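You operate a simulated robot arm through the tools that you are given. There is no shell and no other tool.

You are at the controls of a simulated two-armed robot. One attempt, no reset.

## Task
On the dining table top, fold the napkin in half.

It is judged by the outcome, as a careful person would: the job done as asked, and still so three seconds after it is handed in. It fails if anything else is knocked over, pushed out of place, dropped, spilled or broken. Flat cloth is picked up by pressing the open fingertips on it (5 to 10 N) and closing them slowly along it; thin cloth reads only 2 to 8 mm in the jaws.

## Robot
Two 7-joint arms with two-finger parallel grippers on one trunk, on a base that moves. Base frame: it is fixed to the floor where the robot stands at the start and does not move with it; the origin is under the middle of the robot, x ahead of it, y to its left, z up; the surface under the hand at the start is at about z = 900. Units: mm, rad, N and s.
The left shoulder is at the start at [73, 182, 1086], the right one opposite. With the tool pointing down near the work surface each hand reaches from about 300 to 760 mm from the robot's upright axis, wherever it stands, measured 20 degrees to its own side. Places, roughly: dining table top [700, -200, 900]. Payload 3.91 kg a hand.
The TCP of each hand is the grasp point between the finger pads, 30 mm short of the fingertips. In the tool frame z runs along the fingers and y along their closing line. Largest opening 110 mm; finger width 20, thickness 10; the body of the gripper, 48 by 112 mm, starts 55 mm behind the TCP.
Orientation is that of the tool frame in the base frame, as a unit quaternion [x, y, z, w]. With the fingers straight down and closing along the base's y, the tool's x points along the base's -x, its y along +y and its z along -z.

## Interface
- The arms move only by the tool step_arm. It takes "left_steps", "right_steps" or both (then of equal length, played together; a hand with none holds still); each is a list of rows, each an object (a shift or turn left out is 0, a gripper value left out holds the last) with "xyz": the shift along the tool's x, y, z in mm, a list of three; "turn": the turn, a rotation vector about the tool's x, y, z in rad, a list of three; "claw": the gripper command, from -1 (fully open) to 1 (shut), values between in proportion. In form: [{"xyz": [dx, dy, dz], "turn": [rx, ry, rz], "claw": claw}, ...]. A call has 1 to 20 rows; each row is the pose to reach, as a shift and turn from the pose commanded when the call began, along the tool's axes at that moment. Each row takes 0.2 s and may step no farther than 50 mm and 0.15 rad from the row before; otherwise, or with a gripper value out of range, the whole call is refused. Where a pose cannot be reached the arm comes as near as it can. A force on the tool above 40 N (or 10 N above the force at the start of the call, whichever is more), or a blocked arm, ends the call early, and 0.2 s more pass. The fingers move at their own pace (about 72 mm/s each) and stop on an object; they squeeze with about 36 N. The grip force told is the motor's: it shows also when the fingers shut on nothing. Time passes only in rows, and 0.2 s behind the last, so rows that repeat a pose let the fingers close. It gives the time, the measured TCP pose, the force on the tool (base axes), the opening and the grip force at its end, in the units of the frame above (readings bear some noise), with the torque about the TCP (base axes, N m) and any sound that the robot's microphone picked up.
- Cameras (640 x 400 px; columns grow to the right, rows downward): "scene" is now at [225.6, 10.5, 1264.6]; the picture's right is [0.12, -0.99, 0.00], its down [-0.66, -0.08, -0.75] and it looks along [0.74, 0.09, -0.66] (base axes); focal length 214 px, centre (320, 200). "left" rides on the left gripper at [72, -17, -103] in its tool frame; the picture's right is [0.23, 0.97, 0.00], its down [-0.76, 0.18, -0.62] and it looks along [-0.61, 0.14, 0.78] (tool axes); focal length 222 px, centre (320, 200). "right" rides on the right gripper at [72, 17, -103] in its tool frame; the picture's right is [-0.23, 0.97, 0.00], its down [-0.76, -0.18, -0.62] and it looks along [-0.61, -0.14, 0.78] (tool axes); focal length 222 px, centre (320, 200).
- grab_frame(camera): a new picture of that camera. It takes no simulated time.
- slide_trunk(by): moves the trunk up (or, below 0, down) by that many mm; the arms and the scene camera ride with it, the base frame stays. It gives what a move gives, with no picture.
- roll_base(legs): drives the robot by 1 to 6 legs, each [ahead, left, turn to the left] in mm, mm and rad, along the robot's own axes; the way and the turn of a leg run together, so that a leg with both is an arc; at most 1500 mm and 3.142 rad a leg. The arms and the cameras ride along, it lands a little off, and it stops where it bumps. It gives what a move gives.
- pan_tilt(pan, tilt): turns the head with the scene camera to pan (to the left, within 1.396 rad either way) and tilt (down, from -0.506 to 1.204), counted from straight ahead of the robot (the tilt from the chest, where the trunk bows). It gives what a move gives.
- point_at(camera, pixels): for up to 12 pixels [column, row] of the newest picture of that camera ("zoom" is the newest enlarged one), the place [x, y, z] in the base frame of the surface seen there, good to about 2 mm, but the place of the scene camera against the robot may be out by one fixed shift of up to 12 mm in any direction. It takes no simulated time.
- enlarge(camera, box): a new picture of the part [left, top, right, bottom] of that camera's present view, enlarged. It takes no simulated time.
- hand_in(): hands the job in; it is judged then, once.

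Open the grippers and draw the arms clear of the work before you hand the job in, unless the task says otherwise.

The tools are called after ">>>" by a JSON object that holds its "op" and its "data". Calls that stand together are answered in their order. step_arm: Moves the arms, as the interface text tells. Its arguments: {"type":"object","properties":{"left_steps":{"type":"array","items":{"type":"object","properties":{"xyz":{"type":"array","items":{"type":"number"}},"turn":{"type":"array","items":{"type":"number"}},"claw":{"type":"number"}}}},"right_steps":{"type":"array","items":{"type":"object","properties":{"xyz":{"type":"array","items":{"type":"number"}},"turn":{"type":"array","items":{"type":"number"}},"claw":{"type":"number"}}}}},"required":[]} The other tools are called the same way: slide_trunk (by) moves the trunk up or down; roll_base (legs) drives the base; pan_tilt (pan, tilt) turns the head that bears the scene camera; grab_frame (camera) takes a picture; point_at (camera, pixels) gives the place of the surface under pixels of a picture; enlarge (camera, box) takes an enlarged picture of a part of a camera's view; hand_in () hands the job in.

At the start:

```text
t: 0.0
left_eef_pos: [415.6, 301.1, 1104.8]
left_tcp_rot: [0.0, 1.0, 0.0, 0.0]
left_force: [0.5, 0.3, -0.2]
left_torque: [-0.02, 0.0, -0.01]
left_gripper_width: 110.1
left_grasp_force: 0.0
right_eef_pos: [413.6, -126.4, 1080.8]
right_tcp_rot: [0.001, 1.0, 0.001, 0.0]
right_force: [-0.3, 0.1, 0.3]
right_torque: [-0.03, 0.03, -0.01]
right_gripper_width: 109.9
right_grasp_force: 0.0
trunk travel left (down, up): [-350.0, 164.0]
robot x, y, heading: [4.3, -2.2, 0.001]
head pan, tilt (commanded): [0.124, 0.724]
```

scene: 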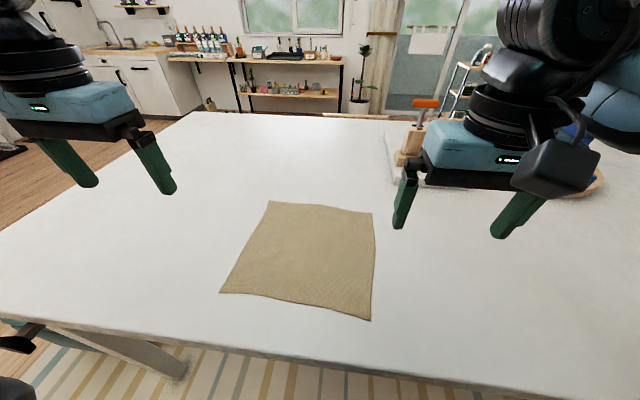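
right: 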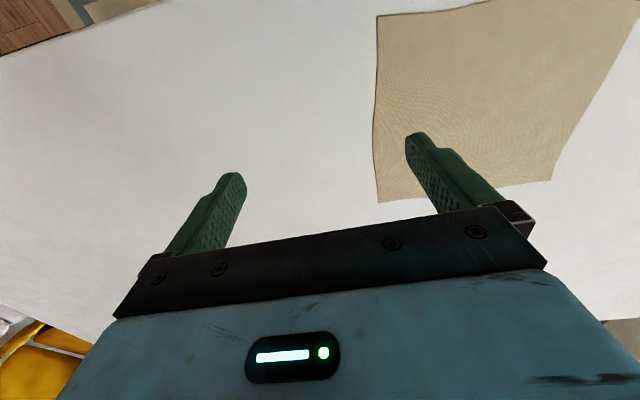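
left: 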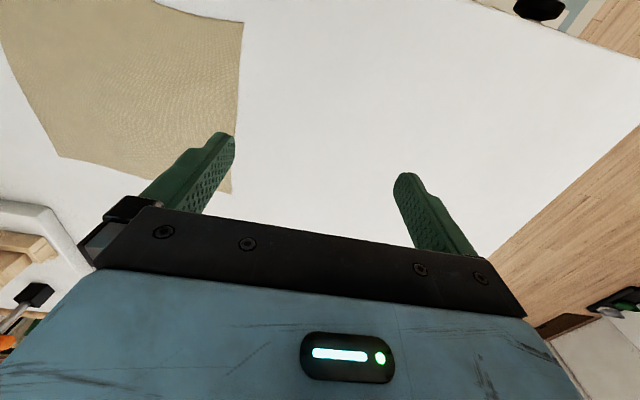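

The napkin lies on the table with corners near scene pixels (269,201), (373,213), (371,320), (220,293). I'll measure their places first.

>>> {"op": "point_at", "data": {"camera": "scene", "pixels": [[270, 203], [371, 214], [369, 318], [222, 292], [320, 207], [374, 260], [300, 303], [246, 245], [310, 250], [420, 300], [180, 300], [320, 160]]}}

>>> {"op": "enlarge", "data": {"camera": "scene", "box": [200, 180, 400, 340]}}

```text
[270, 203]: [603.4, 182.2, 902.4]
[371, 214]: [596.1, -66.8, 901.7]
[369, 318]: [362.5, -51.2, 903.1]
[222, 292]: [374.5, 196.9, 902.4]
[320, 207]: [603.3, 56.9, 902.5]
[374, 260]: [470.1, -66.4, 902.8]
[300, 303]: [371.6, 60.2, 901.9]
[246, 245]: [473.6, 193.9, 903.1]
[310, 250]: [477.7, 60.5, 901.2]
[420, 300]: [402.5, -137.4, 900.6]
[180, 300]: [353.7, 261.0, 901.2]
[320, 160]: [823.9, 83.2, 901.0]
```

```text
2.50 times, centred on (300, 260) of scene
```

zoom: 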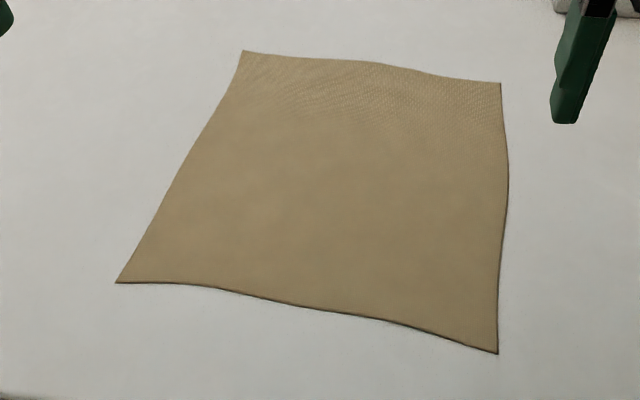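

I'll cross-check the napkin corners using the wrist cameras: in the right view corners near (378,17), (381,201), (551,179); in the left view (241,24), (230,192), (58,155).

>>> {"op": "point_at", "data": {"camera": "right", "pixels": [[380, 19], [383, 199], [549, 178], [378, 110], [460, 12], [300, 100]]}}

>>> {"op": "point_at", "data": {"camera": "left", "pixels": [[240, 26], [229, 189], [61, 154], [238, 100], [300, 100]]}}

```text
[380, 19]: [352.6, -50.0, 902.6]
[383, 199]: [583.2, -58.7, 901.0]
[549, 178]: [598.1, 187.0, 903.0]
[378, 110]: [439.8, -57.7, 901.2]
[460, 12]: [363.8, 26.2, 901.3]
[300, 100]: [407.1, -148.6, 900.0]
```

```text
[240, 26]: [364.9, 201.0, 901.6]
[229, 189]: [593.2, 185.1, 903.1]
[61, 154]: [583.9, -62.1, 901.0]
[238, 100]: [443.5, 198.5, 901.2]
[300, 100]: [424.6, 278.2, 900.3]
```

The wrist cameras agree with each other (near-left corner ≈[365,201], near-right ≈[353,-50], far-left ≈[594,186], far-right ≈[584,-60]), and the scene camera is about 10 mm too far in x. I move both hands to hover over the near corners with jaws part open (~40 mm).

>>> {"op": "step_arm", "data": {"left_steps": [{"xyz": [9, -27, 21], "claw": 0.27}, {"xyz": [19, -54, 42]}, {"xyz": [28, -81, 63]}, {"xyz": [37, -108, 84]}, {"xyz": [46, -133, 105]}, {"xyz": [46, -133, 105]}], "right_steps": [{"xyz": [10, 22, 16], "claw": 0.27}, {"xyz": [20, 44, 32]}, {"xyz": [30, 66, 48]}, {"xyz": [40, 88, 64]}, {"xyz": [52, 109, 81]}, {"xyz": [52, 109, 81]}]}}

>>> {"op": "grab_frame", "data": {"camera": "left"}}

>>> {"op": "grab_frame", "data": {"camera": "right"}}

>>> {"op": "grab_frame", "data": {"camera": "scene"}}

```text
t: 1.4
left_eef_pos: [368.8, 168.2, 999.7]
left_tcp_rot: [-0.001, 1.0, 0.001, 0.001]
left_force: [0.5, -0.2, -0.3]
left_torque: [-0.01, 0.02, -0.02]
left_gripper_width: 40.0
left_grasp_force: 0.1
right_eef_pos: [359.9, -15.5, 1000.9]
right_tcp_rot: [0.002, 1.0, 0.001, 0.0]
right_force: [-0.4, -0.9, -0.2]
right_torque: [0.03, 0.0, 0.01]
right_gripper_width: 40.2
right_grasp_force: 0.1
trunk travel left (down, up): [-350.0, 164.0]
robot x, y, heading: [3.4, 0.6, -0.003]
head pan, tilt (commanded): [0.124, 0.724]
```

```text
taken
```

left: 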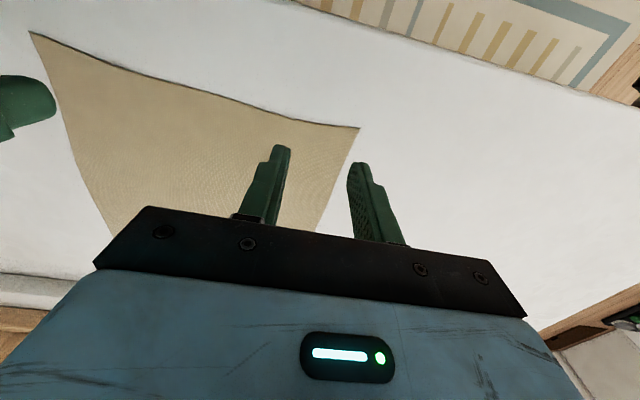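

```text
taken
```

right: 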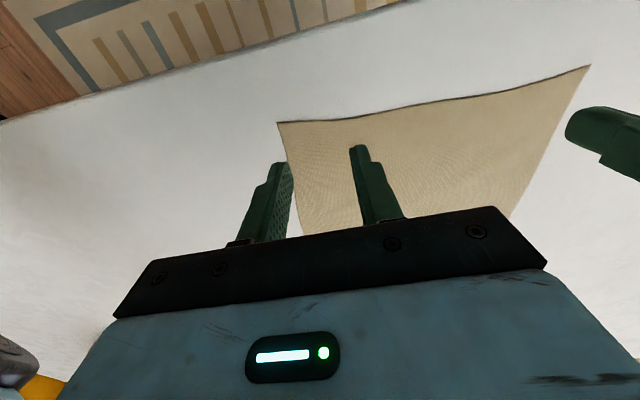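

```text
taken
```

scene: 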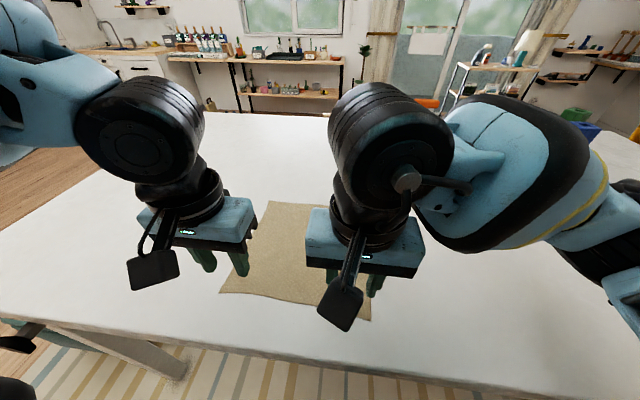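

Measuring the near edge from the wrist views: left view corner at (358,128), edge through (250,103), (150,78); right view corner at (278,123), edge through (350,112), (450,95).

>>> {"op": "point_at", "data": {"camera": "left", "pixels": [[357, 129], [330, 125], [290, 115], [250, 104], [200, 93], [33, 33], [353, 150], [335, 185]]}}

>>> {"op": "point_at", "data": {"camera": "right", "pixels": [[280, 125], [310, 120], [335, 116], [360, 112], [400, 106], [450, 99], [588, 67], [296, 190]]}}

```text
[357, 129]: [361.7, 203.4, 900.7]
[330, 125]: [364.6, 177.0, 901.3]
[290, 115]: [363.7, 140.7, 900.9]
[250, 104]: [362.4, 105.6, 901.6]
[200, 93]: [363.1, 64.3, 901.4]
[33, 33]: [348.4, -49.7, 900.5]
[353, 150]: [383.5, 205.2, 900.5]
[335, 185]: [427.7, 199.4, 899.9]
```

```text
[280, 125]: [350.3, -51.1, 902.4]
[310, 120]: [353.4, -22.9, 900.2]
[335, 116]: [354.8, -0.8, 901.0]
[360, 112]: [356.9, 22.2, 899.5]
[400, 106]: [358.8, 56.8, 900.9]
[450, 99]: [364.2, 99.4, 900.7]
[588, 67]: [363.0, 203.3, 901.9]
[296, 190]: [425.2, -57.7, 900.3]
```

Hands are aligned with the near edge (x≈363 left, ≈353 right). I descend to just above the cloth (tips ~7 mm above it).

>>> {"op": "step_arm", "data": {"left_steps": [{"xyz": [0, 0, 30]}, {"xyz": [0, 0, 55]}, {"xyz": [0, 0, 62]}, {"xyz": [0, 0, 62]}], "right_steps": [{"xyz": [0, 0, 30]}, {"xyz": [0, 0, 55]}, {"xyz": [0, 0, 63]}, {"xyz": [0, 0, 63]}]}}

>>> {"op": "grab_frame", "data": {"camera": "left"}}

>>> {"op": "grab_frame", "data": {"camera": "right"}}

```text
t: 2.4
left_eef_pos: [369.9, 168.6, 939.3]
left_tcp_rot: [0.0, 1.0, 0.0, 0.0]
left_force: [0.0, -0.6, -0.1]
left_torque: [0.0, -0.02, -0.01]
left_gripper_width: 40.4
left_grasp_force: 0.0
right_eef_pos: [360.5, -16.2, 939.7]
right_tcp_rot: [0.001, 1.0, 0.001, 0.0]
right_force: [-0.4, 0.7, 0.4]
right_torque: [-0.01, 0.02, 0.0]
right_gripper_width: 40.0
right_grasp_force: 0.1
trunk travel left (down, up): [-350.0, 164.0]
robot x, y, heading: [1.7, 3.2, -0.0]
head pan, tilt (commanded): [0.124, 0.724]
```

```text
taken
```

left: 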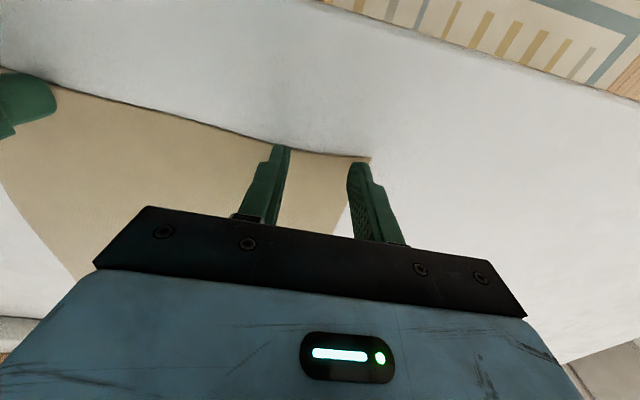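

```text
taken
```

right: 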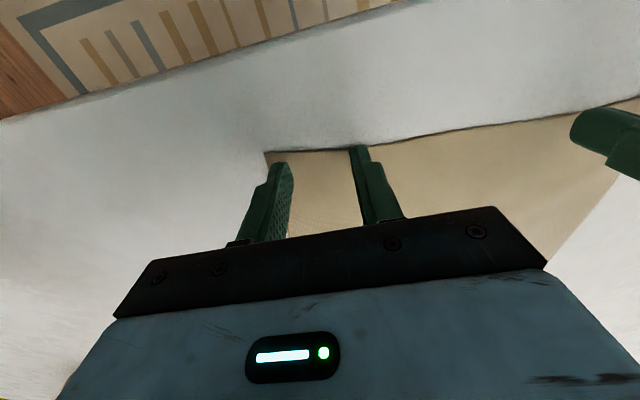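

Both hands sit over the corners with the outer finger just inside the side edge. I lower slowly toward contact.

>>> {"op": "step_arm", "data": {"left_steps": [{"xyz": [0, 0, 3]}, {"xyz": [0, 0, 5]}, {"xyz": [0, 0, 6]}, {"xyz": [0, 0, 6]}], "right_steps": [{"xyz": [0, 0, 3]}, {"xyz": [0, 0, 5]}, {"xyz": [0, 0, 6]}, {"xyz": [0, 0, 6]}]}}

```text
t: 3.4
left_eef_pos: [370.3, 167.7, 932.2]
left_tcp_rot: [0.0, 1.0, -0.001, -0.001]
left_force: [-0.1, -1.0, 0.3]
left_torque: [0.01, 0.04, -0.01]
left_gripper_width: 40.1
left_grasp_force: 0.1
right_eef_pos: [361.0, -16.7, 931.8]
right_tcp_rot: [0.001, 1.0, 0.001, 0.0]
right_force: [0.1, 0.3, -1.1]
right_torque: [0.01, -0.02, 0.02]
right_gripper_width: 40.3
right_grasp_force: 0.0
trunk travel left (down, up): [-350.0, 164.0]
robot x, y, heading: [-0.0, -2.6, 0.002]
head pan, tilt (commanded): [0.124, 0.724]
```

No contact yet at z≈932; I press on by a further 2 mm.

>>> {"op": "step_arm", "data": {"left_steps": [{"xyz": [0, 0, 1]}, {"xyz": [0, 0, 2]}, {"xyz": [0, 0, 2]}], "right_steps": [{"xyz": [0, 0, 1]}, {"xyz": [0, 0, 2]}, {"xyz": [0, 0, 2]}]}}

```text
t: 4.2
left_eef_pos: [369.4, 167.4, 930.2]
left_tcp_rot: [0.0, 1.0, 0.0, 0.001]
left_force: [0.8, 0.2, 8.3]
left_torque: [0.06, -0.04, 0.01]
left_gripper_width: 40.2
left_grasp_force: 0.1
right_eef_pos: [361.0, -16.7, 931.5]
right_tcp_rot: [0.001, 1.0, 0.003, 0.002]
right_force: [2.1, 1.2, 16.4]
right_torque: [-0.36, -0.01, 0.05]
right_gripper_width: 40.1
right_grasp_force: 0.1
trunk travel left (down, up): [-350.0, 164.0]
robot x, y, heading: [0.6, -1.5, -0.001]
head pan, tilt (commanded): [0.124, 0.724]
```

Left presses at 8 N, well balanced; the right has 16 N mostly on its outer finger (torque −0.36). I ease the right up 0.5 mm and roll it slightly to balance.

>>> {"op": "step_arm", "data": {"right_steps": [{"xyz": [0, 0, -0.5], "turn": [0.006, 0, 0]}, {"xyz": [0, 0, -0.5], "turn": [0.006, 0, 0]}], "left_steps": [{"xyz": [0, 0, 0]}, {"xyz": [0, 0, 0]}]}}

```text
t: 4.8
left_eef_pos: [368.4, 167.1, 932.2]
left_tcp_rot: [0.0, 1.0, -0.001, 0.002]
left_force: [2.3, 0.5, 12.7]
left_torque: [0.12, -0.12, 0.01]
left_gripper_width: 40.3
left_grasp_force: 0.1
right_eef_pos: [360.4, -16.6, 931.5]
right_tcp_rot: [0.002, 1.0, -0.001, 0.0]
right_force: [4.6, 1.0, 20.2]
right_torque: [0.28, -0.14, -0.04]
right_gripper_width: 40.2
right_grasp_force: 0.1
trunk travel left (down, up): [-350.0, 164.0]
robot x, y, heading: [-2.2, -3.6, -0.004]
head pan, tilt (commanded): [0.124, 0.724]
```

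Forces crept up (13 N left, 20 N right) and the right torque flipped a little past balance. I ease both up and take back a third of the roll.

>>> {"op": "step_arm", "data": {"right_steps": [{"xyz": [0, 0, -1], "turn": [-0.002, 0, 0]}, {"xyz": [0, 0, -1], "turn": [-0.002, 0, 0]}], "left_steps": [{"xyz": [0, 0, -0.5]}, {"xyz": [0, 0, -0.5]}]}}

```text
t: 5.4
left_eef_pos: [368.9, 169.4, 930.4]
left_tcp_rot: [0.0, 1.0, 0.0, 0.001]
left_force: [2.0, -1.0, 9.6]
left_torque: [0.02, -0.06, -0.04]
left_gripper_width: 40.2
left_grasp_force: 0.0
right_eef_pos: [361.5, -15.6, 931.5]
right_tcp_rot: [0.0, 1.0, -0.001, 0.0]
right_force: [1.8, 2.9, 14.4]
right_torque: [0.23, -0.05, -0.02]
right_gripper_width: 40.3
right_grasp_force: 0.1
trunk travel left (down, up): [-350.0, 164.0]
robot x, y, heading: [-1.7, -1.6, 0.0]
head pan, tilt (commanded): [0.124, 0.724]
```

Left is at 9.6 N. Right still 14 N, so ease it another 0.8 mm and a hair of roll.

>>> {"op": "step_arm", "data": {"right_steps": [{"xyz": [0, 0, -0.9], "turn": [-0.002, 0, 0]}, {"xyz": [0, 0, -0.9], "turn": [-0.002, 0, 0]}], "left_steps": [{"xyz": [0, 0, -0.2]}, {"xyz": [0, 0, -0.2]}]}}

```text
t: 6.0
left_eef_pos: [369.1, 168.6, 931.7]
left_tcp_rot: [0.0, 1.0, 0.0, -0.001]
left_force: [0.2, -1.9, 8.2]
left_torque: [-0.07, -0.03, -0.03]
left_gripper_width: 40.1
left_grasp_force: 0.1
right_eef_pos: [360.6, -17.2, 930.9]
right_tcp_rot: [0.001, 1.0, -0.001, -0.001]
right_force: [-0.9, 1.1, 3.7]
right_torque: [0.06, 0.03, 0.0]
right_gripper_width: 40.3
right_grasp_force: 0.3
trunk travel left (down, up): [-350.0, 164.0]
robot x, y, heading: [-0.2, -1.1, 0.006]
head pan, tilt (commanded): [0.124, 0.724]
```

Right now at 3.7 N, left 8.2 N. I press the right 0.4 mm more and close both slowly along the cloth.

>>> {"op": "step_arm", "data": {"right_steps": [{"xyz": [0, 0, 0.4], "claw": 0.27}, {"xyz": [0, 0, 0.4], "claw": 0.33}, {"xyz": [0, 0, 0.4], "claw": 0.39}, {"xyz": [0, 0, 0.4], "claw": 0.45}, {"xyz": [0, 0, 0.4], "claw": 0.51}, {"xyz": [0, 0, 0.4], "claw": 0.57}, {"xyz": [0, 0, 0.4], "claw": 0.63}, {"xyz": [0, 0, 0.4], "claw": 0.69}], "left_steps": [{"xyz": [0, 0, 0], "claw": 0.27}, {"xyz": [0, 0, 0], "claw": 0.33}, {"xyz": [0, 0, 0], "claw": 0.39}, {"xyz": [0, 0, 0], "claw": 0.45}, {"xyz": [0, 0, 0], "claw": 0.51}, {"xyz": [0, 0, 0], "claw": 0.57}, {"xyz": [0, 0, 0], "claw": 0.63}, {"xyz": [0, 0, 0], "claw": 0.69}]}}

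>>> {"op": "grab_frame", "data": {"camera": "left"}}

>>> {"op": "grab_frame", "data": {"camera": "right"}}

```text
t: 7.8
left_eef_pos: [369.0, 168.6, 931.6]
left_tcp_rot: [0.001, 1.0, 0.0, 0.002]
left_force: [0.0, 0.4, 5.8]
left_torque: [-0.01, -0.02, 0.0]
left_gripper_width: 16.3
left_grasp_force: 0.0
right_eef_pos: [362.3, -17.0, 932.4]
right_tcp_rot: [0.001, 1.0, 0.0, 0.0]
right_force: [0.2, 0.4, 0.6]
right_torque: [0.03, -0.03, 0.0]
right_gripper_width: 17.2
right_grasp_force: 0.0
trunk travel left (down, up): [-350.0, 164.0]
robot x, y, heading: [2.6, -2.3, -0.003]
head pan, tilt (commanded): [0.124, 0.724]
```

```text
taken
```

left: 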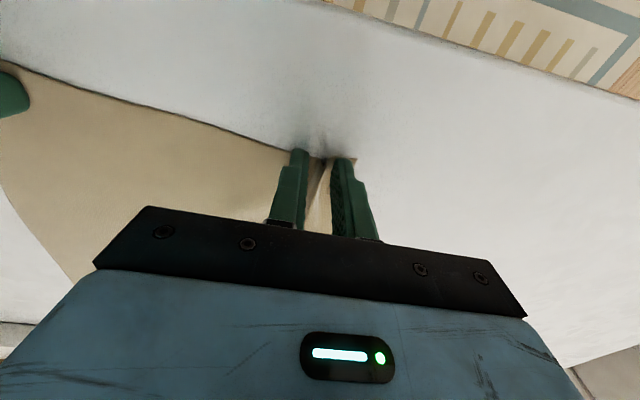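

```text
taken
```

right: 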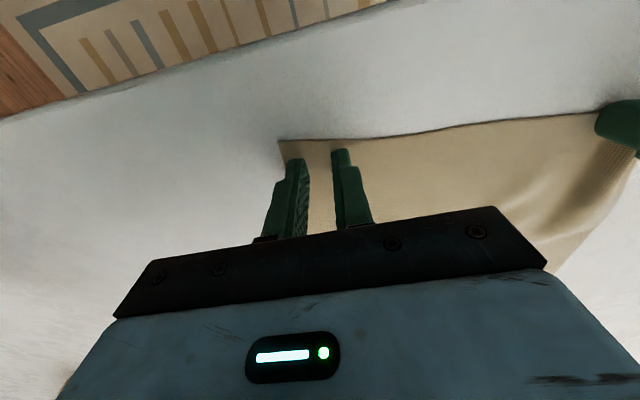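

The left is bunching cloth between its fingers; the right lost pressure (0.6 N) and slid over it. I finish closing the left, and reopen the right for another press.

>>> {"op": "step_arm", "data": {"left_steps": [{"claw": 0.75}, {"claw": 0.81}, {"claw": 0.87}, {"claw": 0.93}, {"claw": 1.0}, {"claw": 1.0}, {"claw": 1.0}], "right_steps": [{"xyz": [0, 0, -1], "claw": 0.27}, {"xyz": [0, 0, -1]}, {"xyz": [0, 0, -1]}, {"xyz": [0, 0, -1]}, {"xyz": [0, 0, 0.8]}, {"xyz": [0, 0, 0.8]}, {"xyz": [0, 0, 0.8]}]}}

>>> {"op": "grab_frame", "data": {"camera": "left"}}

>>> {"op": "grab_frame", "data": {"camera": "right"}}

```text
t: 9.4
left_eef_pos: [369.1, 169.1, 931.1]
left_tcp_rot: [0.001, 1.0, 0.0, 0.001]
left_force: [0.0, 0.5, 5.5]
left_torque: [0.03, -0.02, 0.01]
left_gripper_width: 2.0
left_grasp_force: 36.1
right_eef_pos: [362.5, -16.1, 930.8]
right_tcp_rot: [0.001, 1.0, 0.0, 0.0]
right_force: [0.1, 0.4, 1.6]
right_torque: [0.01, 0.02, -0.03]
right_gripper_width: 40.4
right_grasp_force: 0.1
trunk travel left (down, up): [-350.0, 164.0]
robot x, y, heading: [0.2, -4.5, -0.003]
head pan, tilt (commanded): [0.124, 0.724]
```

```text
taken
```

left: 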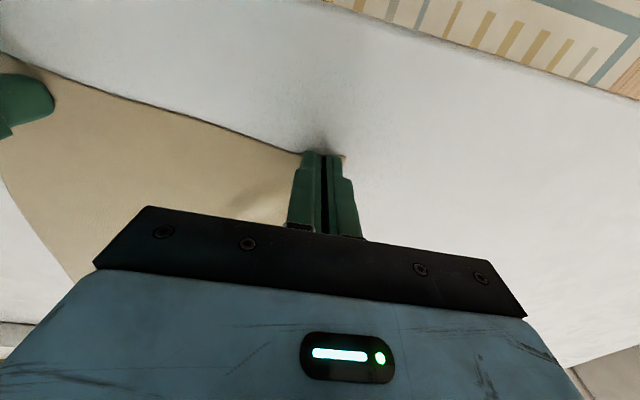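

```text
taken
```

right: 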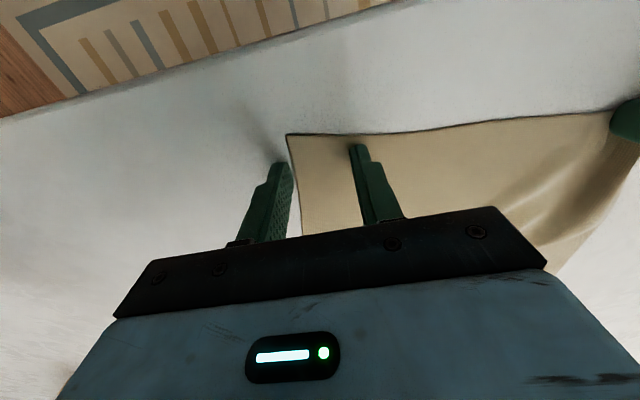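

Left jaw holds at 2.0 mm/36 N. The right corner was dragged inward, now at about (288,136), so the outer finger is off the cloth; I measure the new edge.

>>> {"op": "point_at", "data": {"camera": "right", "pixels": [[290, 138], [310, 137], [335, 136], [380, 133], [292, 150], [297, 180]]}}

>>> {"op": "enlarge", "data": {"camera": "right", "box": [220, 90, 440, 240]}}

```text
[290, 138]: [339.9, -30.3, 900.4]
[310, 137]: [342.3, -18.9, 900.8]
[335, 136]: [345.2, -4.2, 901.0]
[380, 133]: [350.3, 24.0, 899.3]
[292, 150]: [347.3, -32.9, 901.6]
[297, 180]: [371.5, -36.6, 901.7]
```

```text
2.67 times, centred on (330, 165) of right
```

zoom: 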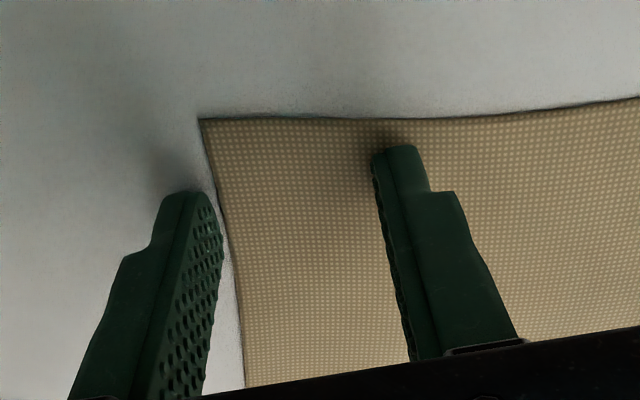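

The corner has shifted to ≈[340,−30]. I lift the right slightly, move it ~10 mm nearer and 17 mm inward with a 34 mm opening, then lower again.

>>> {"op": "step_arm", "data": {"right_steps": [{"xyz": [0, 0, -6], "claw": 0.38}, {"xyz": [5, 8, -6]}, {"xyz": [10.5, 17, -6]}, {"xyz": [10.5, 17, -3]}, {"xyz": [10.5, 17, -0.5]}, {"xyz": [10.5, 17, -0.5]}]}}

>>> {"op": "enlarge", "data": {"camera": "right", "box": [220, 90, 440, 240]}}

```text
t: 10.8
left_eef_pos: [369.1, 168.2, 931.9]
left_tcp_rot: [0.0, 1.0, 0.0, 0.001]
left_force: [-0.2, 0.7, 5.4]
left_torque: [-0.01, 0.01, 0.03]
left_gripper_width: 2.1
left_grasp_force: 36.1
right_eef_pos: [350.9, 0.2, 932.3]
right_tcp_rot: [0.001, 1.0, 0.0, -0.001]
right_force: [0.2, 0.3, -0.4]
right_torque: [-0.01, 0.03, -0.02]
right_gripper_width: 34.3
right_grasp_force: 0.1
trunk travel left (down, up): [-350.0, 164.0]
robot x, y, heading: [-1.0, -0.0, -0.005]
head pan, tilt (commanded): [0.124, 0.724]
```

```text
2.67 times, centred on (330, 165) of right
```

zoom: 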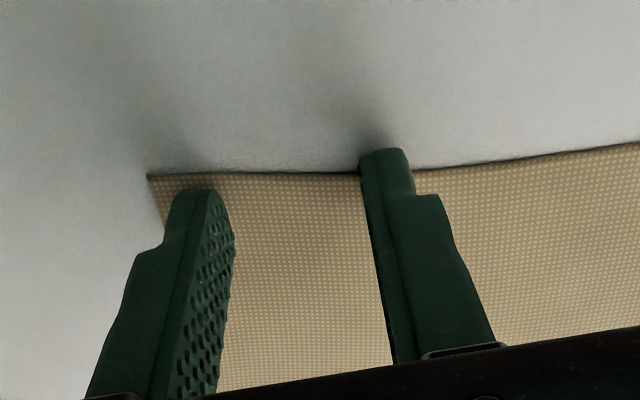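

The right fingers now straddle the corner region with both tips on the cloth. I press down in small steps.

>>> {"op": "step_arm", "data": {"right_steps": [{"xyz": [0, 0, 1]}, {"xyz": [0, 0, 2]}, {"xyz": [0, 0, 2]}, {"xyz": [0, 0, 2]}]}}

```text
t: 11.8
left_eef_pos: [367.9, 169.1, 932.4]
left_tcp_rot: [0.0, 1.0, 0.0, 0.001]
left_force: [0.0, 0.2, 0.4]
left_torque: [-0.03, -0.03, 0.0]
left_gripper_width: 1.9
left_grasp_force: 35.7
right_eef_pos: [351.2, -0.1, 930.5]
right_tcp_rot: [0.002, 1.0, 0.0, 0.002]
right_force: [3.0, 0.8, 24.2]
right_torque: [-0.22, -0.05, 0.03]
right_gripper_width: 34.3
right_grasp_force: 0.0
trunk travel left (down, up): [-350.0, 164.0]
robot x, y, heading: [-0.2, -0.1, 0.001]
head pan, tilt (commanded): [0.124, 0.724]
```

Right presses at 24 N – too hard; I ease up 1.2 mm.

>>> {"op": "step_arm", "data": {"right_steps": [{"xyz": [0, 0, -1.2], "turn": [0.002, 0, 0]}, {"xyz": [0, 0, -1.2], "turn": [0.002, 0, 0]}, {"xyz": [0, 0, -1.2], "turn": [0.002, 0, 0]}]}}

```text
t: 12.6
left_eef_pos: [369.0, 168.4, 932.7]
left_tcp_rot: [-0.001, 1.0, 0.0, 0.001]
left_force: [-0.1, -0.6, 0.5]
left_torque: [-0.01, -0.02, 0.0]
left_gripper_width: 2.0
left_grasp_force: 36.0
right_eef_pos: [350.7, 0.1, 930.3]
right_tcp_rot: [0.001, 1.0, -0.001, 0.001]
right_force: [2.5, 1.3, 21.0]
right_torque: [0.23, -0.14, 0.0]
right_gripper_width: 34.1
right_grasp_force: 0.0
trunk travel left (down, up): [-350.0, 164.0]
robot x, y, heading: [-1.9, 2.1, 0.001]
head pan, tilt (commanded): [0.124, 0.724]
```

Still 21 N; I ease up more and balance the roll.

>>> {"op": "step_arm", "data": {"right_steps": [{"xyz": [0, 0, -1.0], "turn": [-0.001, 0, 0]}, {"xyz": [0, 0, -1.0], "turn": [-0.001, 0, 0]}, {"xyz": [0, 0, -1.0], "turn": [-0.001, 0, 0]}]}}

```text
t: 13.4
left_eef_pos: [368.9, 169.7, 931.6]
left_tcp_rot: [0.0, 1.0, 0.0, 0.001]
left_force: [-0.8, 0.6, 2.9]
left_torque: [-0.02, 0.03, -0.02]
left_gripper_width: 1.8
left_grasp_force: 36.2
right_eef_pos: [350.9, 0.6, 931.7]
right_tcp_rot: [0.001, 1.0, -0.002, -0.001]
right_force: [1.2, 1.2, 9.1]
right_torque: [0.14, -0.03, 0.01]
right_gripper_width: 34.3
right_grasp_force: 0.1
trunk travel left (down, up): [-350.0, 164.0]
robot x, y, heading: [-3.7, 0.0, -0.003]
head pan, tilt (commanded): [0.124, 0.724]
```

Right now at 9 N. I close it slowly, adding a touch of depth on the way, and check midway.

>>> {"op": "step_arm", "data": {"right_steps": [{"xyz": [0, 0, 0.2], "claw": 0.43}, {"xyz": [0, 0, 0.2], "claw": 0.48}, {"xyz": [0, 0, 0.3], "claw": 0.53}, {"xyz": [0, 0, 0.3], "claw": 0.58}, {"xyz": [0, 0, 0.4], "claw": 0.63}]}}

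>>> {"op": "enlarge", "data": {"camera": "right", "box": [220, 90, 440, 240]}}

```text
t: 14.6
left_eef_pos: [370.1, 168.3, 931.2]
left_tcp_rot: [0.0, 1.0, 0.001, 0.0]
left_force: [-0.3, -0.1, 0.6]
left_torque: [-0.02, -0.05, 0.01]
left_gripper_width: 1.8
left_grasp_force: 36.3
right_eef_pos: [351.9, -0.0, 931.8]
right_tcp_rot: [0.002, 1.0, 0.0, 0.001]
right_force: [1.0, 1.6, 15.2]
right_torque: [-0.01, -0.01, -0.03]
right_gripper_width: 20.2
right_grasp_force: 0.0
trunk travel left (down, up): [-350.0, 164.0]
robot x, y, heading: [1.5, 0.3, 0.002]
head pan, tilt (commanded): [0.124, 0.724]
```

```text
2.67 times, centred on (330, 165) of right
```

zoom: 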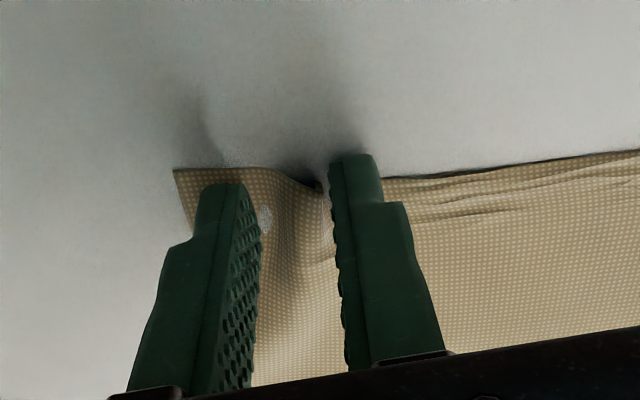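

A ridge is forming between the right fingers. I continue closing fully, easing the depth by 0.3 mm.

>>> {"op": "step_arm", "data": {"right_steps": [{"xyz": [0, 0, -0.3], "claw": 0.69}, {"xyz": [0, 0, -0.3], "claw": 0.75}, {"xyz": [0, 0, -0.3], "claw": 0.81}, {"xyz": [0, 0, -0.3], "claw": 0.87}, {"xyz": [0, 0, -0.3], "claw": 0.93}, {"xyz": [0, 0, -0.3], "claw": 1.0}, {"xyz": [0, 0, -0.3], "claw": 1.0}, {"xyz": [0, 0, -0.3], "claw": 1.0}]}}

>>> {"op": "enlarge", "data": {"camera": "right", "box": [220, 90, 440, 240]}}

>>> {"op": "grab_frame", "data": {"camera": "left"}}

```text
t: 16.4
left_eef_pos: [369.4, 169.1, 931.0]
left_tcp_rot: [0.0, 1.0, 0.0, 0.001]
left_force: [-1.2, -4.5, 2.5]
left_torque: [-0.11, 0.04, -0.03]
left_gripper_width: 2.1
left_grasp_force: 36.0
right_eef_pos: [350.3, 0.3, 931.7]
right_tcp_rot: [0.0, 1.0, -0.001, 0.0]
right_force: [1.9, 4.8, 8.1]
right_torque: [0.16, -0.01, -0.03]
right_gripper_width: 1.8
right_grasp_force: 35.5
trunk travel left (down, up): [-350.0, 164.0]
robot x, y, heading: [-0.6, 2.0, -0.0]
head pan, tilt (commanded): [0.124, 0.724]
```

```text
2.67 times, centred on (330, 165) of right
```

zoom: 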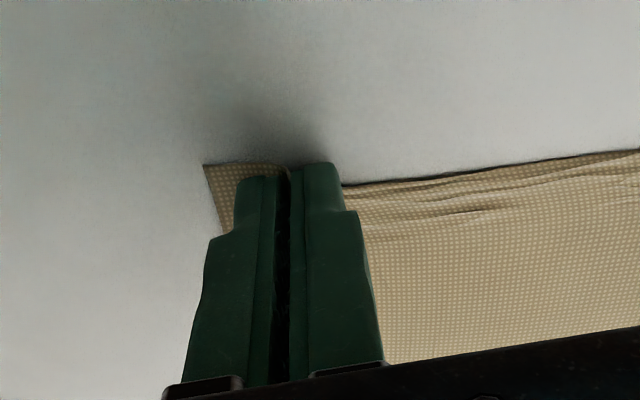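

```text
taken
```

left: 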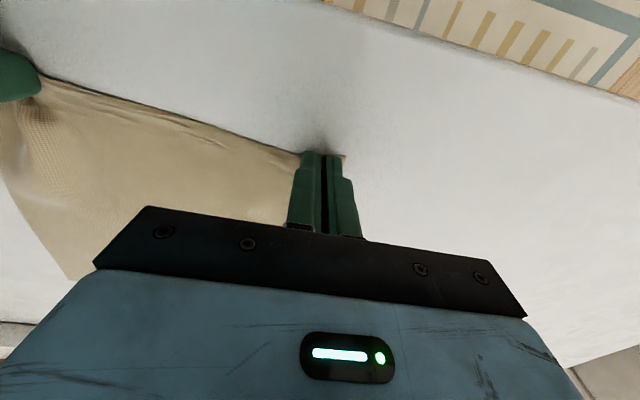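

Both jaws read ~2 mm at 36 N and the cloth is taut between them (fy −4.5 / +4.8), so both seem to hold. I do a small test lift of 25 mm with slight inward relief and look; I also check the objects at the far right.

>>> {"op": "step_arm", "data": {"left_steps": [{"xyz": [0, -1, -5]}, {"xyz": [-2, -2, -12]}, {"xyz": [-4, -2, -20]}, {"xyz": [-6, -2, -28]}, {"xyz": [-6, -2, -28]}], "right_steps": [{"xyz": [0, 1, -5]}, {"xyz": [-2, 2, -12]}, {"xyz": [-4, 2, -20]}, {"xyz": [-6, 2, -28]}, {"xyz": [-6, 2, -28]}]}}

>>> {"op": "grab_frame", "data": {"camera": "left"}}

>>> {"op": "grab_frame", "data": {"camera": "right"}}

>>> {"op": "grab_frame", "data": {"camera": "scene"}}

```text
t: 17.6
left_eef_pos: [375.2, 167.9, 959.4]
left_tcp_rot: [-0.001, 1.0, 0.0, 0.0]
left_force: [-0.8, -0.2, 0.4]
left_torque: [-0.04, 0.03, -0.02]
left_gripper_width: 1.8
left_grasp_force: 36.0
right_eef_pos: [358.2, 2.2, 959.3]
right_tcp_rot: [0.001, 1.0, -0.001, -0.001]
right_force: [-0.1, 0.8, -0.8]
right_torque: [0.05, 0.01, 0.0]
right_gripper_width: 1.6
right_grasp_force: 35.5
trunk travel left (down, up): [-350.0, 164.0]
robot x, y, heading: [2.0, 0.9, -0.002]
head pan, tilt (commanded): [0.124, 0.724]
```

```text
taken
```

left: 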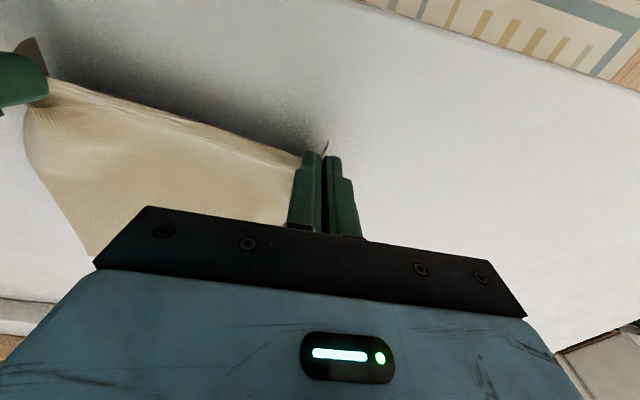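

```text
taken
```

right: 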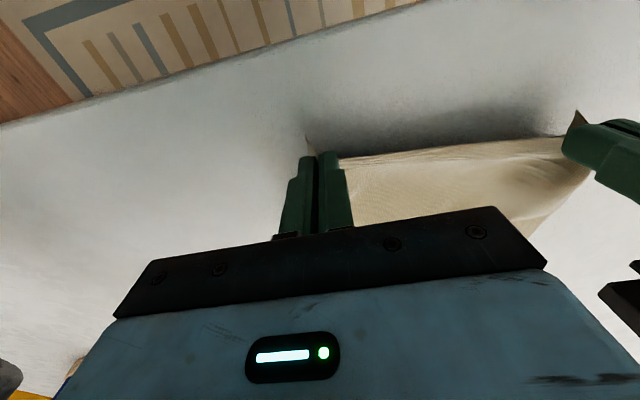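

```text
taken
```

scene: 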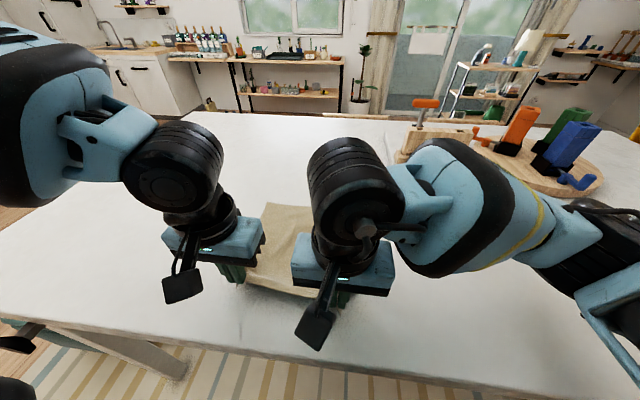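

Both corners lift cleanly. I check where the objects on the far right of the table are, to keep the hands clear of them.

>>> {"op": "point_at", "data": {"camera": "scene", "pixels": [[400, 160], [412, 145], [425, 103], [440, 138], [480, 145], [515, 160], [390, 150], [275, 207], [310, 210]]}}

>>> {"op": "enlarge", "data": {"camera": "scene", "box": [360, 80, 640, 255]}}

```text
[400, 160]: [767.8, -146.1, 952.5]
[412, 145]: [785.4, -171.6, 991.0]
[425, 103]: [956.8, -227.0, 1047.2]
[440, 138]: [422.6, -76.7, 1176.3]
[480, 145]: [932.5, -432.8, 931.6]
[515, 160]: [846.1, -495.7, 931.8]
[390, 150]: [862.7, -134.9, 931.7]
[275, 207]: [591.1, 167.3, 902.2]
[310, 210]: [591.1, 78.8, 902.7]
```

```text
2.29 times, centred on (500, 168) of scene
```

zoom: 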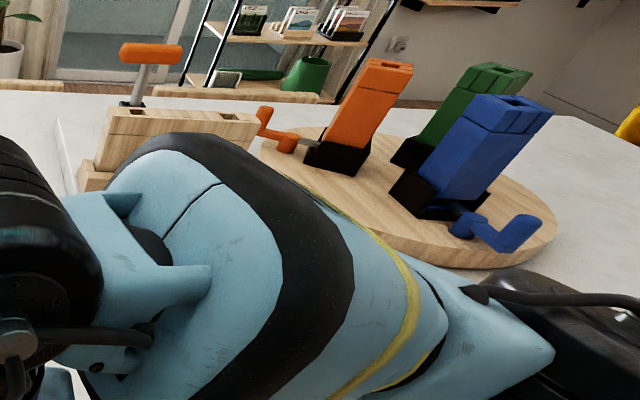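

The nearest obstacle is the board/block at x≥~755, y≤−135; my right hand stays at y>−80. I now carry the near edge up and forward to mid-arc above the fold line.

>>> {"op": "step_arm", "data": {"left_steps": [{"xyz": [-3, -1, -20]}, {"xyz": [-15, -3, -40]}, {"xyz": [-35, -5, -54]}, {"xyz": [-60, -7, -64]}, {"xyz": [-85, -8, -68]}, {"xyz": [-103, -9, -69]}, {"xyz": [-103, -9, -69]}], "right_steps": [{"xyz": [-3, -2, -20]}, {"xyz": [-17, -4, -40]}, {"xyz": [-38, -6, -54]}, {"xyz": [-64, -8, -64]}, {"xyz": [-90, -9, -68]}, {"xyz": [-110, -10, -69]}, {"xyz": [-110, -10, -69]}]}}

>>> {"op": "grab_frame", "data": {"camera": "left"}}

>>> {"op": "grab_frame", "data": {"camera": "scene"}}

```text
t: 19.2
left_eef_pos: [478.0, 157.3, 1028.5]
left_tcp_rot: [-0.001, 1.0, 0.001, 0.001]
left_force: [-0.6, -2.0, 0.8]
left_torque: [-0.05, -0.01, -0.02]
left_gripper_width: 2.0
left_grasp_force: 36.0
right_eef_pos: [465.6, -8.1, 1029.9]
right_tcp_rot: [0.001, 1.0, 0.0, 0.0]
right_force: [-0.8, 1.5, -0.1]
right_torque: [0.03, -0.01, -0.01]
right_gripper_width: 1.5
right_grasp_force: 36.8
trunk travel left (down, up): [-350.0, 164.0]
robot x, y, heading: [-1.4, -5.0, 0.002]
head pan, tilt (commanded): [0.124, 0.724]
```

```text
taken
```

left: 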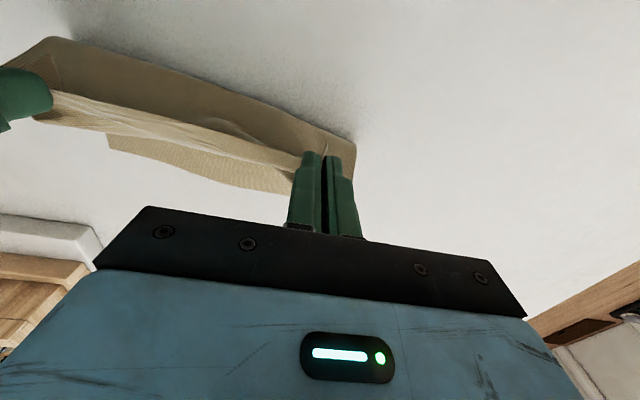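

```text
taken
```

scene: 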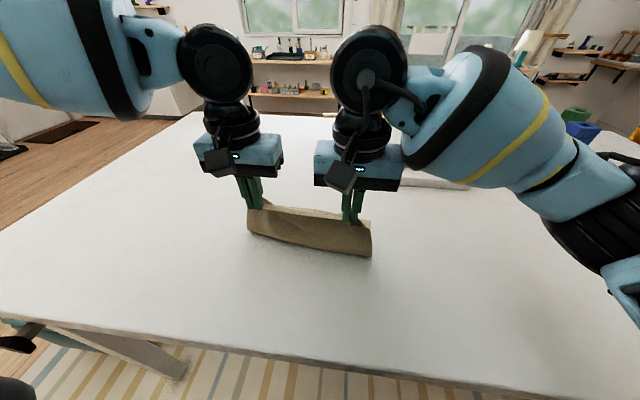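

The cloth hangs as a curtain from both hands. I check that the bottom half has stayed put – far edge near left-view (110,137), (200,172), (285,192), and curtain foot near scene (248,238), (370,256).

>>> {"op": "point_at", "data": {"camera": "left", "pixels": [[110, 140], [160, 158], [200, 171], [285, 190], [355, 150], [330, 132], [50, 40], [355, 175]]}}

>>> {"op": "point_at", "data": {"camera": "scene", "pixels": [[249, 236], [369, 253], [310, 246], [250, 212], [370, 222], [300, 211], [300, 225]]}}

>>> {"op": "enlarge", "data": {"camera": "scene", "box": [220, 170, 400, 282]}}

>>> {"op": "grab_frame", "data": {"camera": "right"}}

```text
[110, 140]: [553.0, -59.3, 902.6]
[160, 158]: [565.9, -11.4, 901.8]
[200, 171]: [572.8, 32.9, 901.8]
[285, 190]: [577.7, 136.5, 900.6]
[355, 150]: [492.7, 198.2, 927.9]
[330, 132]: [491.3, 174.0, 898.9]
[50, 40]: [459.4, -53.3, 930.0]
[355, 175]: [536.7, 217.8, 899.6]
```

```text
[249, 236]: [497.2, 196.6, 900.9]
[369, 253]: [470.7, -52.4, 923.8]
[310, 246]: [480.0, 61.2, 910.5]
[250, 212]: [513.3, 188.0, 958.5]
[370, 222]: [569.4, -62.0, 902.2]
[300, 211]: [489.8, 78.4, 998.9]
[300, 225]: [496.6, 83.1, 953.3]
```

```text
3.56 times, centred on (310, 226) of scene
```

zoom: 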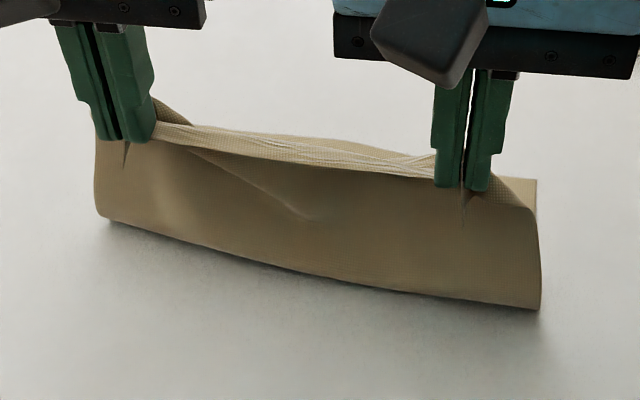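

```text
taken
```

right: 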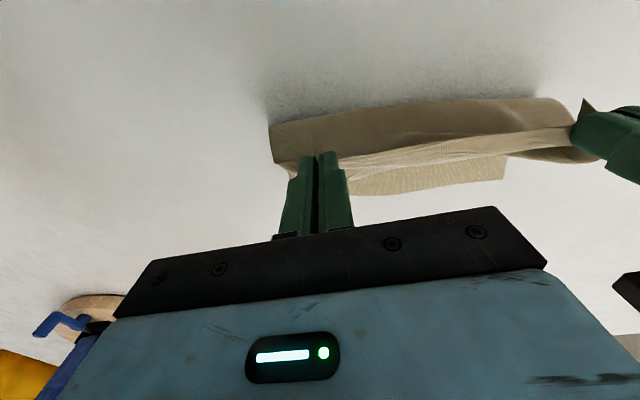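

The bottom far edge now runs from ≈[553,−59] to ≈[578,136] (the right side slipped back ~25 mm), so I'll lay the top edge onto that line. I move forward and down while tilting both hands (fingers pointing back toward me) to lay the edge over.

>>> {"op": "step_arm", "data": {"left_steps": [{"xyz": [-20.7, -1.5, 3.7], "turn": [0, 0.125, 0]}, {"xyz": [-41.4, -3, 11.4], "turn": [0, 0.25, 0]}, {"xyz": [-61, -4.5, 24.6], "turn": [0, 0.375, 0]}, {"xyz": [-78.4, -6, 40.2], "turn": [0, 0.5, 0]}, {"xyz": [-78.4, -6, 40.2], "turn": [0, 0.5, 0]}], "right_steps": [{"xyz": [-20.1, -2, 3.7], "turn": [0, 0.125, 0]}, {"xyz": [-39.8, -4, 11.4], "turn": [0, 0.25, 0]}, {"xyz": [-58.4, -6, 24.6], "turn": [0, 0.375, 0]}, {"xyz": [-74.8, -8, 40.2], "turn": [0, 0.5, 0]}, {"xyz": [-74.8, -8, 40.2], "turn": [0, 0.5, 0]}]}}

>>> {"op": "grab_frame", "data": {"camera": "scene"}}

>>> {"op": "grab_frame", "data": {"camera": "left"}}

>>> {"op": "grab_frame", "data": {"camera": "right"}}

```text
t: 20.0
left_eef_pos: [509.7, 179.4, 1008.1]
left_tcp_rot: [0.007, 0.986, -0.011, -0.167]
left_force: [1.5, -20.2, -0.1]
left_torque: [-0.63, -0.05, 0.08]
left_gripper_width: 2.0
left_grasp_force: 36.1
left hand out of reach, approached as far as the arm can: row 2, 3
right_eef_pos: [519.4, -4.3, 1007.6]
right_tcp_rot: [-0.009, 0.985, 0.009, -0.172]
right_force: [-1.7, 20.4, -0.3]
right_torque: [0.61, 0.06, -0.06]
right_gripper_width: 1.5
right_grasp_force: 36.2
trunk travel left (down, up): [-350.0, 164.0]
robot x, y, heading: [-1.9, 2.5, 0.0]
head pan, tilt (commanded): [0.124, 0.724]
stopped in row 3 (right hand): the force on the tool passed its limit at 45 N (the readings are from after the stop); the commanded pose is now the measured one
```

```text
taken
```

scene: 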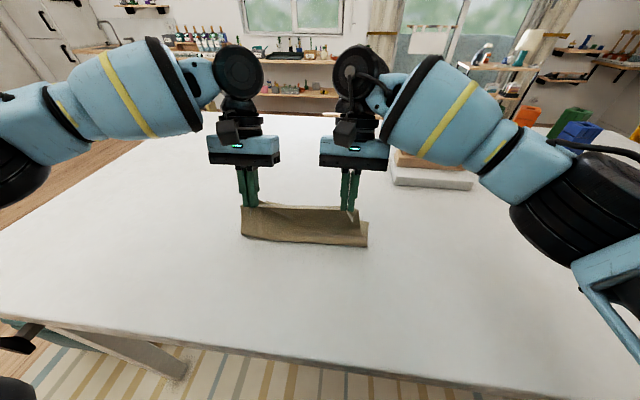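

```text
taken
```

left: 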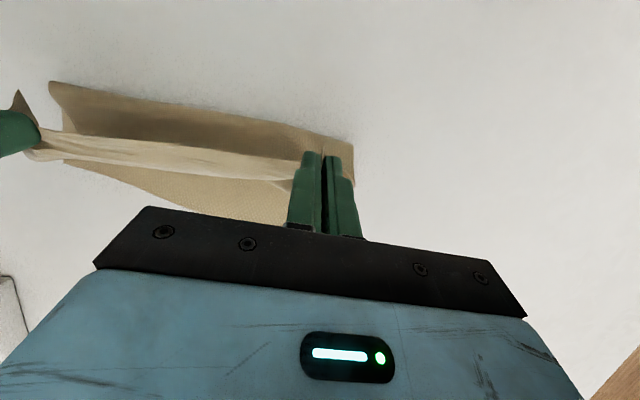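

```text
taken
```

right: 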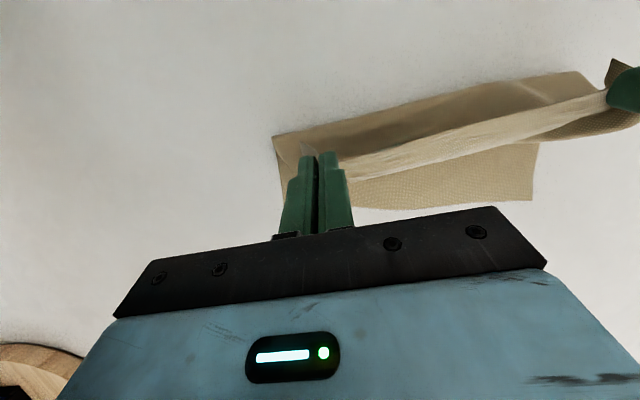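

The left arm ran out of wrist reach for that tilt and drifted to y=179, stretching the cloth at 20 N; grips still hold. I relieve the tension by bringing the left back inward and untilting it.

>>> {"op": "step_arm", "data": {"left_steps": [{"xyz": [0, -5, 0], "turn": [0, -0.08, 0]}, {"xyz": [0, -10, 0], "turn": [0, -0.16, 0]}, {"xyz": [0, -14, 0], "turn": [0, -0.24, 0]}, {"xyz": [0, -16, 0], "turn": [0, -0.32, 0]}, {"xyz": [0, -16, 0], "turn": [0, -0.32, 0]}], "right_steps": [{"xyz": [0, 0, 0]}, {"xyz": [0, 0, 0]}, {"xyz": [0, 0, 0]}, {"xyz": [0, 0, 0]}, {"xyz": [0, 0, 0]}]}}

>>> {"op": "enlarge", "data": {"camera": "scene", "box": [210, 140, 410, 265]}}

```text
t: 21.2
left_eef_pos: [507.6, 167.1, 1006.7]
left_tcp_rot: [0.002, 1.0, -0.009, -0.007]
left_force: [-0.3, -2.2, -1.0]
left_torque: [-0.1, 0.03, -0.02]
left_gripper_width: 1.8
left_grasp_force: 36.3
right_eef_pos: [520.9, -7.3, 1007.5]
right_tcp_rot: [-0.005, 0.985, 0.005, -0.172]
right_force: [-0.4, 2.5, 0.1]
right_torque: [0.06, 0.02, -0.03]
right_gripper_width: 1.7
right_grasp_force: 36.2
trunk travel left (down, up): [-350.0, 164.0]
robot x, y, heading: [0.1, -2.8, -0.004]
head pan, tilt (commanded): [0.124, 0.724]
```

```text
3.20 times, centred on (310, 202) of scene
```

zoom: 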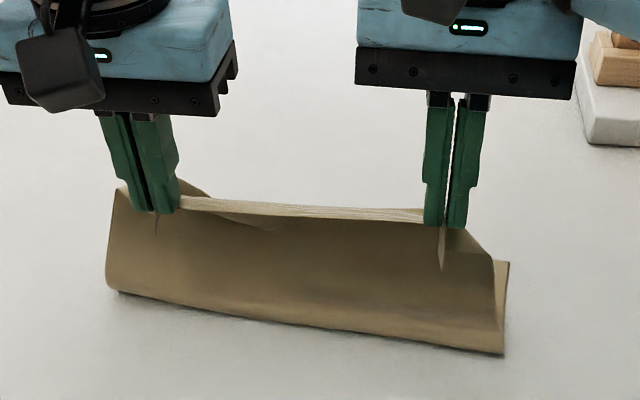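

Tension is back to ~2 N. Before laying it over, I re-check where the bottom far edge and fold lie now.

>>> {"op": "grab_frame", "data": {"camera": "left"}}

>>> {"op": "grab_frame", "data": {"camera": "right"}}

>>> {"op": "point_at", "data": {"camera": "zoom", "pixels": [[508, 264], [502, 352], [110, 290], [300, 325], [200, 184], [116, 195]]}}

```text
taken
```

left: 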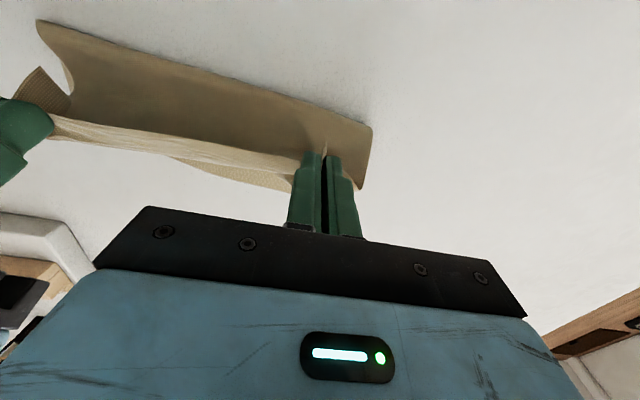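

```text
taken
```

right: 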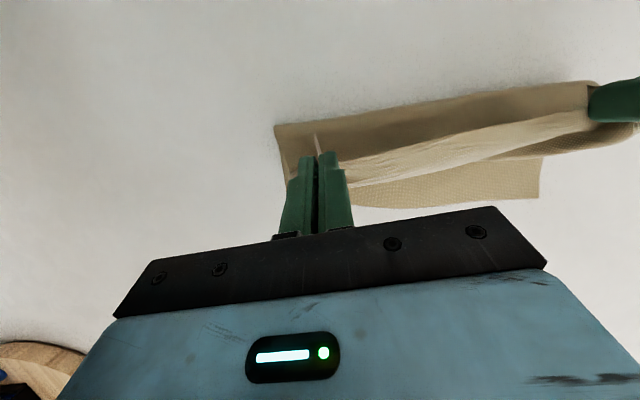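

```text
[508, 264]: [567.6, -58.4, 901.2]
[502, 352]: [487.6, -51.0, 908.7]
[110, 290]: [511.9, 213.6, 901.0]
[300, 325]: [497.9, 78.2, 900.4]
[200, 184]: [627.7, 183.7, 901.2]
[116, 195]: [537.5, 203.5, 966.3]
```

I measure the far edge in the right view, along (360,203), (450,205), (538,197).

>>> {"op": "point_at", "data": {"camera": "right", "pixels": [[370, 204], [450, 205], [500, 201], [537, 196], [541, 165], [277, 130], [430, 101], [590, 84], [400, 160], [500, 140]]}}

>>> {"op": "point_at", "data": {"camera": "left", "pixels": [[200, 168], [250, 183], [285, 190], [370, 130], [360, 185], [210, 80], [42, 25]]}}

```text
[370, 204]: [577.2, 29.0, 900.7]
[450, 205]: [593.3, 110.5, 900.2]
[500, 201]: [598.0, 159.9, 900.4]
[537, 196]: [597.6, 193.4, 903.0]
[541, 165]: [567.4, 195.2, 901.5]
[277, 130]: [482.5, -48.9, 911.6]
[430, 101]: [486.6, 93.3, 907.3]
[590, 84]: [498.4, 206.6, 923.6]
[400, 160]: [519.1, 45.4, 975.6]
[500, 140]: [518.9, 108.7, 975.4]
```

```text
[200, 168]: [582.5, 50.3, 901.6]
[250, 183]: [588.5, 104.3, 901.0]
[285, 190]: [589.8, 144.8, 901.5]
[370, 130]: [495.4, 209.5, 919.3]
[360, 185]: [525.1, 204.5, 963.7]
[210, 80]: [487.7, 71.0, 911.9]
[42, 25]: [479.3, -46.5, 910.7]
```

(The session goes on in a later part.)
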